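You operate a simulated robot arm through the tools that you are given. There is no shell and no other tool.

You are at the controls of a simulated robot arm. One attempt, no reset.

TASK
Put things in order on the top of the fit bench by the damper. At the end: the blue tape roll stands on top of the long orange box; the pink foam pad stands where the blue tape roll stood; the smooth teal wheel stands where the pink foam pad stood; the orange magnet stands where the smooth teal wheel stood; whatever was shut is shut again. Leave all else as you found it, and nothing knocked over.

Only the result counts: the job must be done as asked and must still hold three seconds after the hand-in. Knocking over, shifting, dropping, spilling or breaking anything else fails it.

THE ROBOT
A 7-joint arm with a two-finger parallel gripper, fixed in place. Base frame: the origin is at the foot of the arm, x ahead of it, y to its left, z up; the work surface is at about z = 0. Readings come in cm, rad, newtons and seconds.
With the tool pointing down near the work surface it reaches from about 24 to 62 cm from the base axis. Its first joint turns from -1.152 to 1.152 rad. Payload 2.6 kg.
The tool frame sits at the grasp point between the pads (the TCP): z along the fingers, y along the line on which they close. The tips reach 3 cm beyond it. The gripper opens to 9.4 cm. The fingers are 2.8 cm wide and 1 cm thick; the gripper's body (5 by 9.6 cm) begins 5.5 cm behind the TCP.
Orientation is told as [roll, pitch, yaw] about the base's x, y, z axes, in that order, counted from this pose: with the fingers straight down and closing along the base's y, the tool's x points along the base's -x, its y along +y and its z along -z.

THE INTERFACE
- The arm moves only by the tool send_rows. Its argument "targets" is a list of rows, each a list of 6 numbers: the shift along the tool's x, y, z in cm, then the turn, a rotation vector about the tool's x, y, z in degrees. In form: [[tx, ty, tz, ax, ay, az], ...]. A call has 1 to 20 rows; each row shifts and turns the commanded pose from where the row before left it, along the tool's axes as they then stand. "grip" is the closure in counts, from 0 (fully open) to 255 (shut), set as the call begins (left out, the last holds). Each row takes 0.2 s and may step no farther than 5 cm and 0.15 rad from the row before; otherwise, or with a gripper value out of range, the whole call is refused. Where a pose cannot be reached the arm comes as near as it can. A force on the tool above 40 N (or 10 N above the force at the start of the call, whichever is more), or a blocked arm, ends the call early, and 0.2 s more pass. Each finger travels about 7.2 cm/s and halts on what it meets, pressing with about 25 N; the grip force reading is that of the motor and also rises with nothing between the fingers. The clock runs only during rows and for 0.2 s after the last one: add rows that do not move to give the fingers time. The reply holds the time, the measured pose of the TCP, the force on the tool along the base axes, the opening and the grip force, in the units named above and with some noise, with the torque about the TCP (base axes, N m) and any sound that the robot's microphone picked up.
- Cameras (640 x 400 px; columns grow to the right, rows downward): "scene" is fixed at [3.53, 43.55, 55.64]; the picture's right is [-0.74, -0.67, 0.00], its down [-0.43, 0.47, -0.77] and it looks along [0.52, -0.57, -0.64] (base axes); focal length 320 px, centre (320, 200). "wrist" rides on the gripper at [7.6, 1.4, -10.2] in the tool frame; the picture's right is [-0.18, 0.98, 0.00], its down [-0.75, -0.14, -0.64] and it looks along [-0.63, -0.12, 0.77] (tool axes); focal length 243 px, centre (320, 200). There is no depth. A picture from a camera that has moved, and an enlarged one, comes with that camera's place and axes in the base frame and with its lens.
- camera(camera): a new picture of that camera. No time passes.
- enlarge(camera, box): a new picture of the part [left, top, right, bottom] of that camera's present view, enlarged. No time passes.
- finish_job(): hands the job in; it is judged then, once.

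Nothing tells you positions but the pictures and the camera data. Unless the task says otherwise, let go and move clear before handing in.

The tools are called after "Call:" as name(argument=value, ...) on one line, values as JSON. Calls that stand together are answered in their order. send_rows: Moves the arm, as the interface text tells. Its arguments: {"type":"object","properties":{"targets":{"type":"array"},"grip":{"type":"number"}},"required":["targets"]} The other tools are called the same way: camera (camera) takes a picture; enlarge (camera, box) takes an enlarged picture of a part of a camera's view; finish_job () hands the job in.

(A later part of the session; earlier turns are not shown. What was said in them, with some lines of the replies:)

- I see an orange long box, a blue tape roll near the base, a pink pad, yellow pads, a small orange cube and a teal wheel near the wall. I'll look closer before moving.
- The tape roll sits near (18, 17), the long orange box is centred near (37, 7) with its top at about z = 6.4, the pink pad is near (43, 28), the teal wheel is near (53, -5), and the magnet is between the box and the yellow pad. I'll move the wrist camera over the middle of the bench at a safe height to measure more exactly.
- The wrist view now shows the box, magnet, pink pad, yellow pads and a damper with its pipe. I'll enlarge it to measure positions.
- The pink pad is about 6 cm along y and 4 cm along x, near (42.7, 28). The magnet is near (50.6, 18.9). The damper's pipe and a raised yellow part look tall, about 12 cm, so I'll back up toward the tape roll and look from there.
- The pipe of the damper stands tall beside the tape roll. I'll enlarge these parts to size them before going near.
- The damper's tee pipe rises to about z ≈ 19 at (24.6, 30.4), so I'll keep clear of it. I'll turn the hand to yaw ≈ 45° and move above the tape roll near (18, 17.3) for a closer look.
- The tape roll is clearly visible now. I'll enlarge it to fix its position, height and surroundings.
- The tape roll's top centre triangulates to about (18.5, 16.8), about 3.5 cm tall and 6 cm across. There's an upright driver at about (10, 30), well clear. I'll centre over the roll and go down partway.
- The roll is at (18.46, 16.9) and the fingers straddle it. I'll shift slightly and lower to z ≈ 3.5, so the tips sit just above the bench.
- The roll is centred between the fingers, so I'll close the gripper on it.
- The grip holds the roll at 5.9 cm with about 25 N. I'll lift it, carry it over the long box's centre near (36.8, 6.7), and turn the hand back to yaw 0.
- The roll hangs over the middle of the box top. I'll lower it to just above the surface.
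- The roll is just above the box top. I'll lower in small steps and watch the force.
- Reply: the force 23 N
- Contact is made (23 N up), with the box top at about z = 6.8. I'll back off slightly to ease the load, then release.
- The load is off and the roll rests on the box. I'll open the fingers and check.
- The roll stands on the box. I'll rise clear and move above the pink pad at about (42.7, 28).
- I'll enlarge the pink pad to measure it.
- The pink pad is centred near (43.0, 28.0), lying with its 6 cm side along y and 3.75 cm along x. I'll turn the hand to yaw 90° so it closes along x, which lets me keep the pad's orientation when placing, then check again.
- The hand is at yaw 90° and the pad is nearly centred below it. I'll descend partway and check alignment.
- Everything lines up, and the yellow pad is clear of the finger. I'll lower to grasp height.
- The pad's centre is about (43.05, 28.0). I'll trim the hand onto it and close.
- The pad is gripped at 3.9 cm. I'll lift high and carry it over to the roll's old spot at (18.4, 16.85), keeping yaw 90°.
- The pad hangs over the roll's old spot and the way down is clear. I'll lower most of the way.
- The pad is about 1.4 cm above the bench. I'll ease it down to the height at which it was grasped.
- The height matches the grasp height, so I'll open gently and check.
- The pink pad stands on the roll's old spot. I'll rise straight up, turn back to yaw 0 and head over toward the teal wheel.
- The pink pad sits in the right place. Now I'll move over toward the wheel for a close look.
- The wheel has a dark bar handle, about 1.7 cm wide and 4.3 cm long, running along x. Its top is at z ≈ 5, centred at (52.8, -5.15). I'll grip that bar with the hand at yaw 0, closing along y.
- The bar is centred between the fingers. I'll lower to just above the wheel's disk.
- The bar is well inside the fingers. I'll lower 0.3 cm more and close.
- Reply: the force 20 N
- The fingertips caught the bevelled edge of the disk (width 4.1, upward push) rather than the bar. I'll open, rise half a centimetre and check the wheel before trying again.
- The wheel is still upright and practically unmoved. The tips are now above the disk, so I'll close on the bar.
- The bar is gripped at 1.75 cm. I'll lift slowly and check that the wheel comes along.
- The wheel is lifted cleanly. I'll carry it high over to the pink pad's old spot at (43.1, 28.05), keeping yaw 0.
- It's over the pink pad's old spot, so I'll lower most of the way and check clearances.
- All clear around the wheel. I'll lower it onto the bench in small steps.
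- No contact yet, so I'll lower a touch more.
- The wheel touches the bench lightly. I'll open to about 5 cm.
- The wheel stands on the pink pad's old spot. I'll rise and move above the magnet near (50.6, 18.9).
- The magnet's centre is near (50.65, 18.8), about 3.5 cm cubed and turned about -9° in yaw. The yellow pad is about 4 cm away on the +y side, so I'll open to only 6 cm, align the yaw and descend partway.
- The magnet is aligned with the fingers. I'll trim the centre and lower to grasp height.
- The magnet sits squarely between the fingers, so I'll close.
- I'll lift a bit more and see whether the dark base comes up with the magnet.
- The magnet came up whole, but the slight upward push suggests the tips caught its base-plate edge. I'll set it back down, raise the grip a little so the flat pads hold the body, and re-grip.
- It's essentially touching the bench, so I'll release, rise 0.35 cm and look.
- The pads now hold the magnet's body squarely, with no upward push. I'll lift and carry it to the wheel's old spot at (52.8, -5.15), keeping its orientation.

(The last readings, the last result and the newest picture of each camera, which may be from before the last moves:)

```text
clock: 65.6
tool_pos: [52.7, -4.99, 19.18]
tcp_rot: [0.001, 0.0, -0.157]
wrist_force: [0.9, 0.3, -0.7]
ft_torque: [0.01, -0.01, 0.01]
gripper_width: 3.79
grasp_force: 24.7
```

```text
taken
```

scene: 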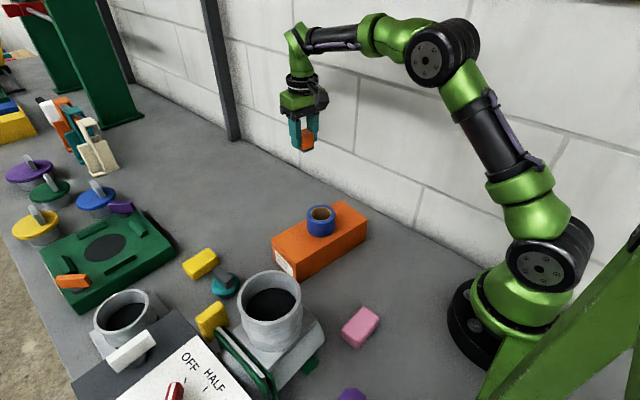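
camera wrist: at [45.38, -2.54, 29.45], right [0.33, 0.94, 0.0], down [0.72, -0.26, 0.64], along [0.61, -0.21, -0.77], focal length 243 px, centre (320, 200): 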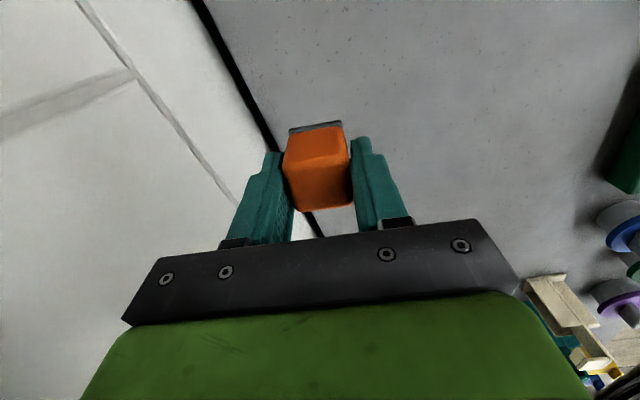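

The magnet is above the wheel's old spot, so I'll lower most of the way.

Call:
send_rows(targets=[[0, 0, 4, 0, 0, 0], [0, 0, 4, 0, 0, 0], [0, 0, 4, 0, 0, 0], [0, 0, 2, 0, 0, 0], [0, 0, 0.6, 0, 0, 0], [0, 0, 0, 0, 0, 0]])

Call:
enlarge(camera="scene", box=[260, 130, 360, 220])

Call:
camera(camera="wrist")

```text
clock: 67.0
tool_pos: [52.7, -5.09, 4.4]
tcp_rot: [0.0, 0.001, -0.155]
wrist_force: [-0.3, -1.0, -1.2]
ft_torque: [-0.02, 0.02, 0.01]
gripper_width: 3.8
grasp_force: 24.7
```

```text
4.44 times, centred on (310, 175) of scene
camera zoom: at [3.53, 43.55, 55.64], right [-0.74, -0.67, 0.0], down [-0.43, 0.47, -0.77], along [0.52, -0.57, -0.64], focal length 1424 px, centre (364, 311)
```

zoom: 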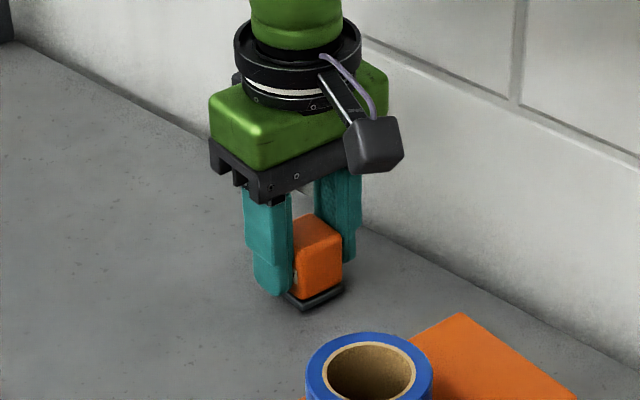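

```text
taken
camera wrist: at [45.3, -2.66, 14.72], right [0.33, 0.94, 0.0], down [0.72, -0.26, 0.64], along [0.61, -0.21, -0.77], focal length 243 px, centre (320, 200)
```

wrist: 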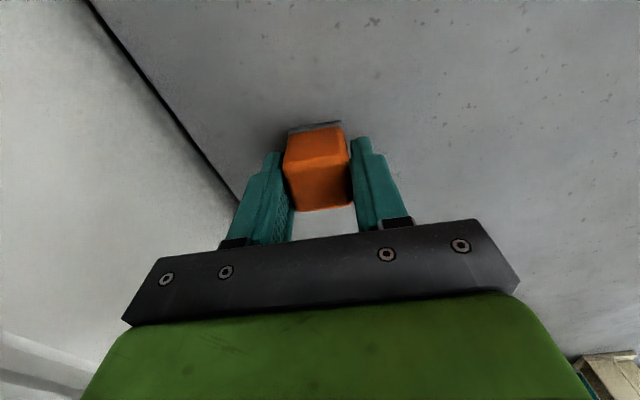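

Call:
send_rows(targets=[[0, 0, 0.15, 0, 0, 0], [0, 0, 0.1, 0, 0, 0], [0, 0, 0, 0, 0, 0]])

```text
clock: 67.8
tool_pos: [52.8, -5.23, 4.26]
tcp_rot: [-0.002, 0.0, -0.157]
wrist_force: [0.0, 0.5, -0.7]
ft_torque: [0.03, -0.02, 0.01]
gripper_width: 3.74
grasp_force: 25.1
```

Call:
send_rows(targets=[[0, 0, 0.08, 0, 0, 0], [0, 0, 0, 0, 0, 0]])

```text
clock: 68.4
tool_pos: [52.85, -5.31, 4.24]
tcp_rot: [0.001, 0.0, -0.157]
wrist_force: [0.3, -0.1, 0.2]
ft_torque: [0.02, 0.01, -0.01]
gripper_width: 3.75
grasp_force: 25.1
```

Call:
send_rows(targets=[[0, 0, 0.06, 0, 0, 0], [0, 0, 0, 0, 0, 0]])

```text
clock: 69.0
tool_pos: [52.81, -5.2, 4.04]
tcp_rot: [0.003, 0.0, -0.155]
wrist_force: [0.0, -0.5, 0.4]
ft_torque: [0.0, -0.04, -0.01]
gripper_width: 3.76
grasp_force: 24.9
```

The commanded height now matches the original grasp height, so the magnet is on the bench. I'll release.

Call:
send_rows(targets=[[0, 0, 0, 0, 0, 0], [0, 0, 0, 0, 0, 0], [0, 0, 0, 0, 0, 0]], grip=92)

Call:
camera(camera="wrist")

```text
clock: 69.8
tool_pos: [52.83, -5.18, 4.09]
tcp_rot: [0.002, 0.001, -0.155]
wrist_force: [0.0, -0.7, -0.2]
ft_torque: [-0.03, 0.0, -0.03]
gripper_width: 6.01
grasp_force: 0.0
```

```text
taken
camera wrist: at [45.46, -2.77, 14.35], right [0.33, 0.94, 0.0], down [0.72, -0.26, 0.64], along [0.61, -0.21, -0.77], focal length 243 px, centre (320, 200)
```

wrist: 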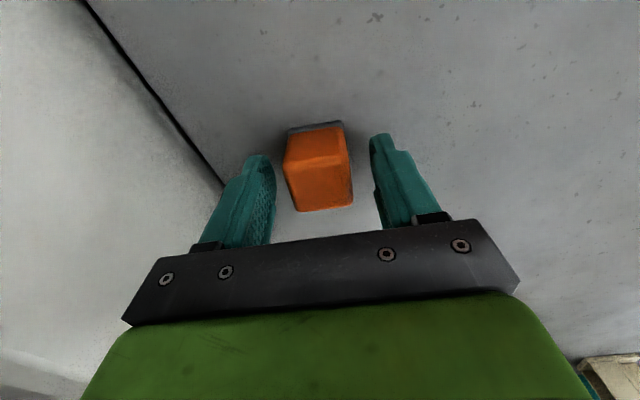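

The magnet stands free. I'll rise straight up, clear the view and check the whole bench.

Call:
send_rows(targets=[[0, 0, -1.5, 0, 0, 0], [0, 0, -4, 0, 0, 0], [0, 0, -5, 0, 0, 0], [0, 0, -5, 0, 0, 0], [0, 0, -5, 0, 0, 0], [3, 1, 0, 0, 0, 0], [3, 1, 0, 0, 0, 0], [3, 1, 0, 0, 0, 0], [0, 0, 0, 0, 0, 0]])

Call:
camera(camera="scene")

Call:
camera(camera="wrist")

Call:
enlarge(camera="scene", box=[160, 150, 400, 300])

Call:
enlarge(camera="scene", box=[180, 250, 420, 400])

```text
clock: 71.8
tool_pos: [44.47, -0.76, 24.54]
tcp_rot: [0.001, 0.001, -0.156]
wrist_force: [0.7, 0.7, 0.1]
ft_torque: [0.0, 0.0, 0.01]
gripper_width: 6.0
grasp_force: 0.1
```

```text
taken
```

scene: 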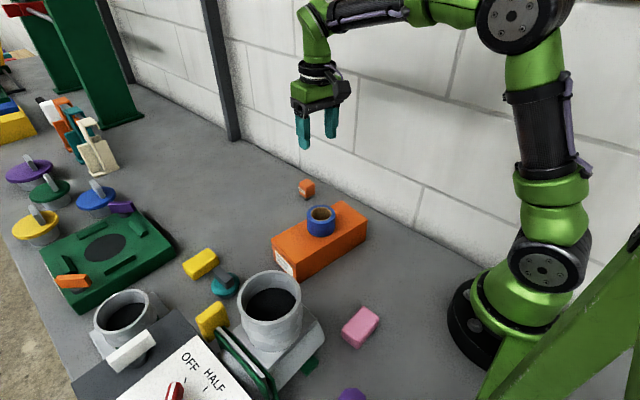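

```text
taken
camera wrist: at [37.03, 1.8, 34.76], right [0.33, 0.94, 0.0], down [0.72, -0.26, 0.64], along [0.61, -0.21, -0.77], focal length 243 px, centre (320, 200)
```

wrist: 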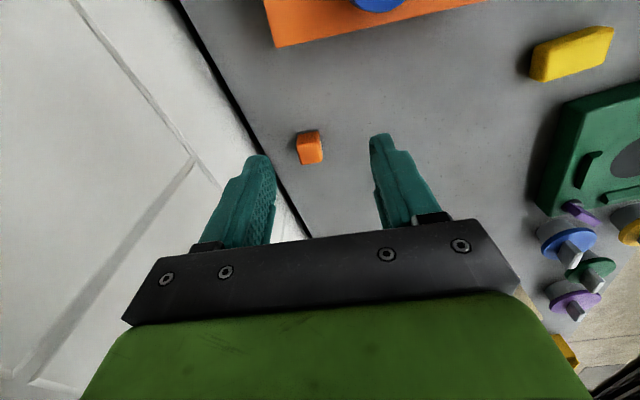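

```text
2.67 times, centred on (280, 225) of scene
camera zoom: at [3.53, 43.55, 55.64], right [-0.74, -0.67, 0.0], down [-0.43, 0.47, -0.77], along [0.52, -0.57, -0.64], focal length 854 px, centre (427, 133)
```

zoom: 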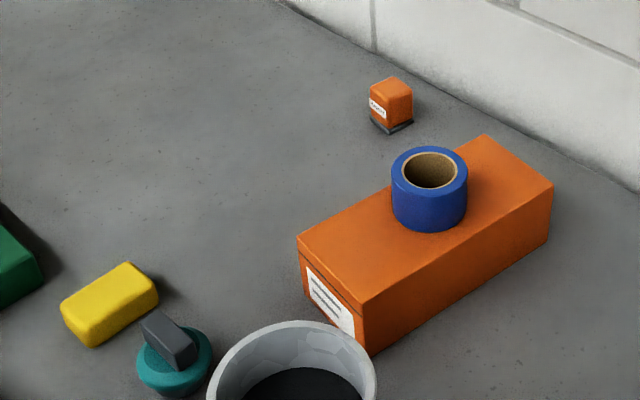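

```text
2.67 times, centred on (300, 325) of scene
camera zoom: at [3.53, 43.55, 55.64], right [-0.74, -0.67, 0.0], down [-0.43, 0.47, -0.77], along [0.52, -0.57, -0.64], focal length 854 px, centre (373, -133)
```

zoom: 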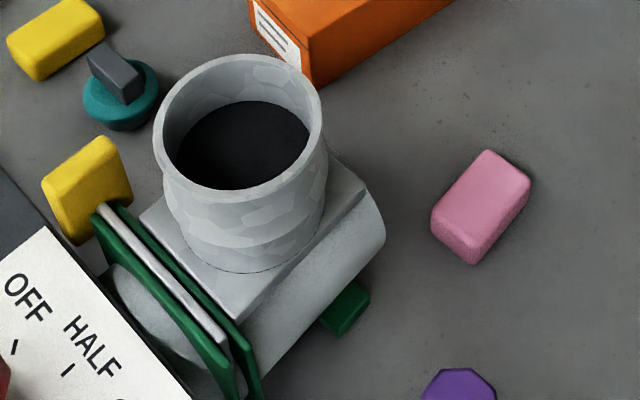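

The final view shows everything where it should be:
- **Tape roll:** on top of the long orange box.
- **Pink pad:** on the roll's old spot.
- **Teal wheel:** on the pad's old spot.
- **Magnet:** on the wheel's old spot.

The box, yellow pads and damper look unmoved, nothing was opened, and the hand is clear, so I'm handing in.

Call:
finish_job()

```text
The job is handed in.
```

I moved all four items to where you asked and handed the job in. No verdict has come back, so this rests on the last camera views before the hand-in.

| Item | Now stands | Position (x, y in cm) |
|---|---|---|
| Blue tape roll | on top of the long orange box, near its middle | (36.6, 6.8) |
| Pink foam pad | where the tape roll stood | (18.3, 16.8) |
| Smooth teal wheel | where the pink pad stood | (43.1, 28.0) |
| Orange magnet | where the teal wheel stood | (52.8, -5.2) |

- **Accuracy:** I measured the old spots from the pictures, so each item should be within about half a centimetre of its target.
- **Second grips:** I had to grip the wheel and the magnet twice. The first try nudged the wheel about 0.25 cm, and I lifted the magnet and set it back down before the final grip. Both were then lifted and set down upright.
- **Everything else:** I opened nothing, so there was nothing to shut again. The box, the yellow pads and the damper look the same as at the start, and nothing was knocked over. The hand is empty and clear of the bench.
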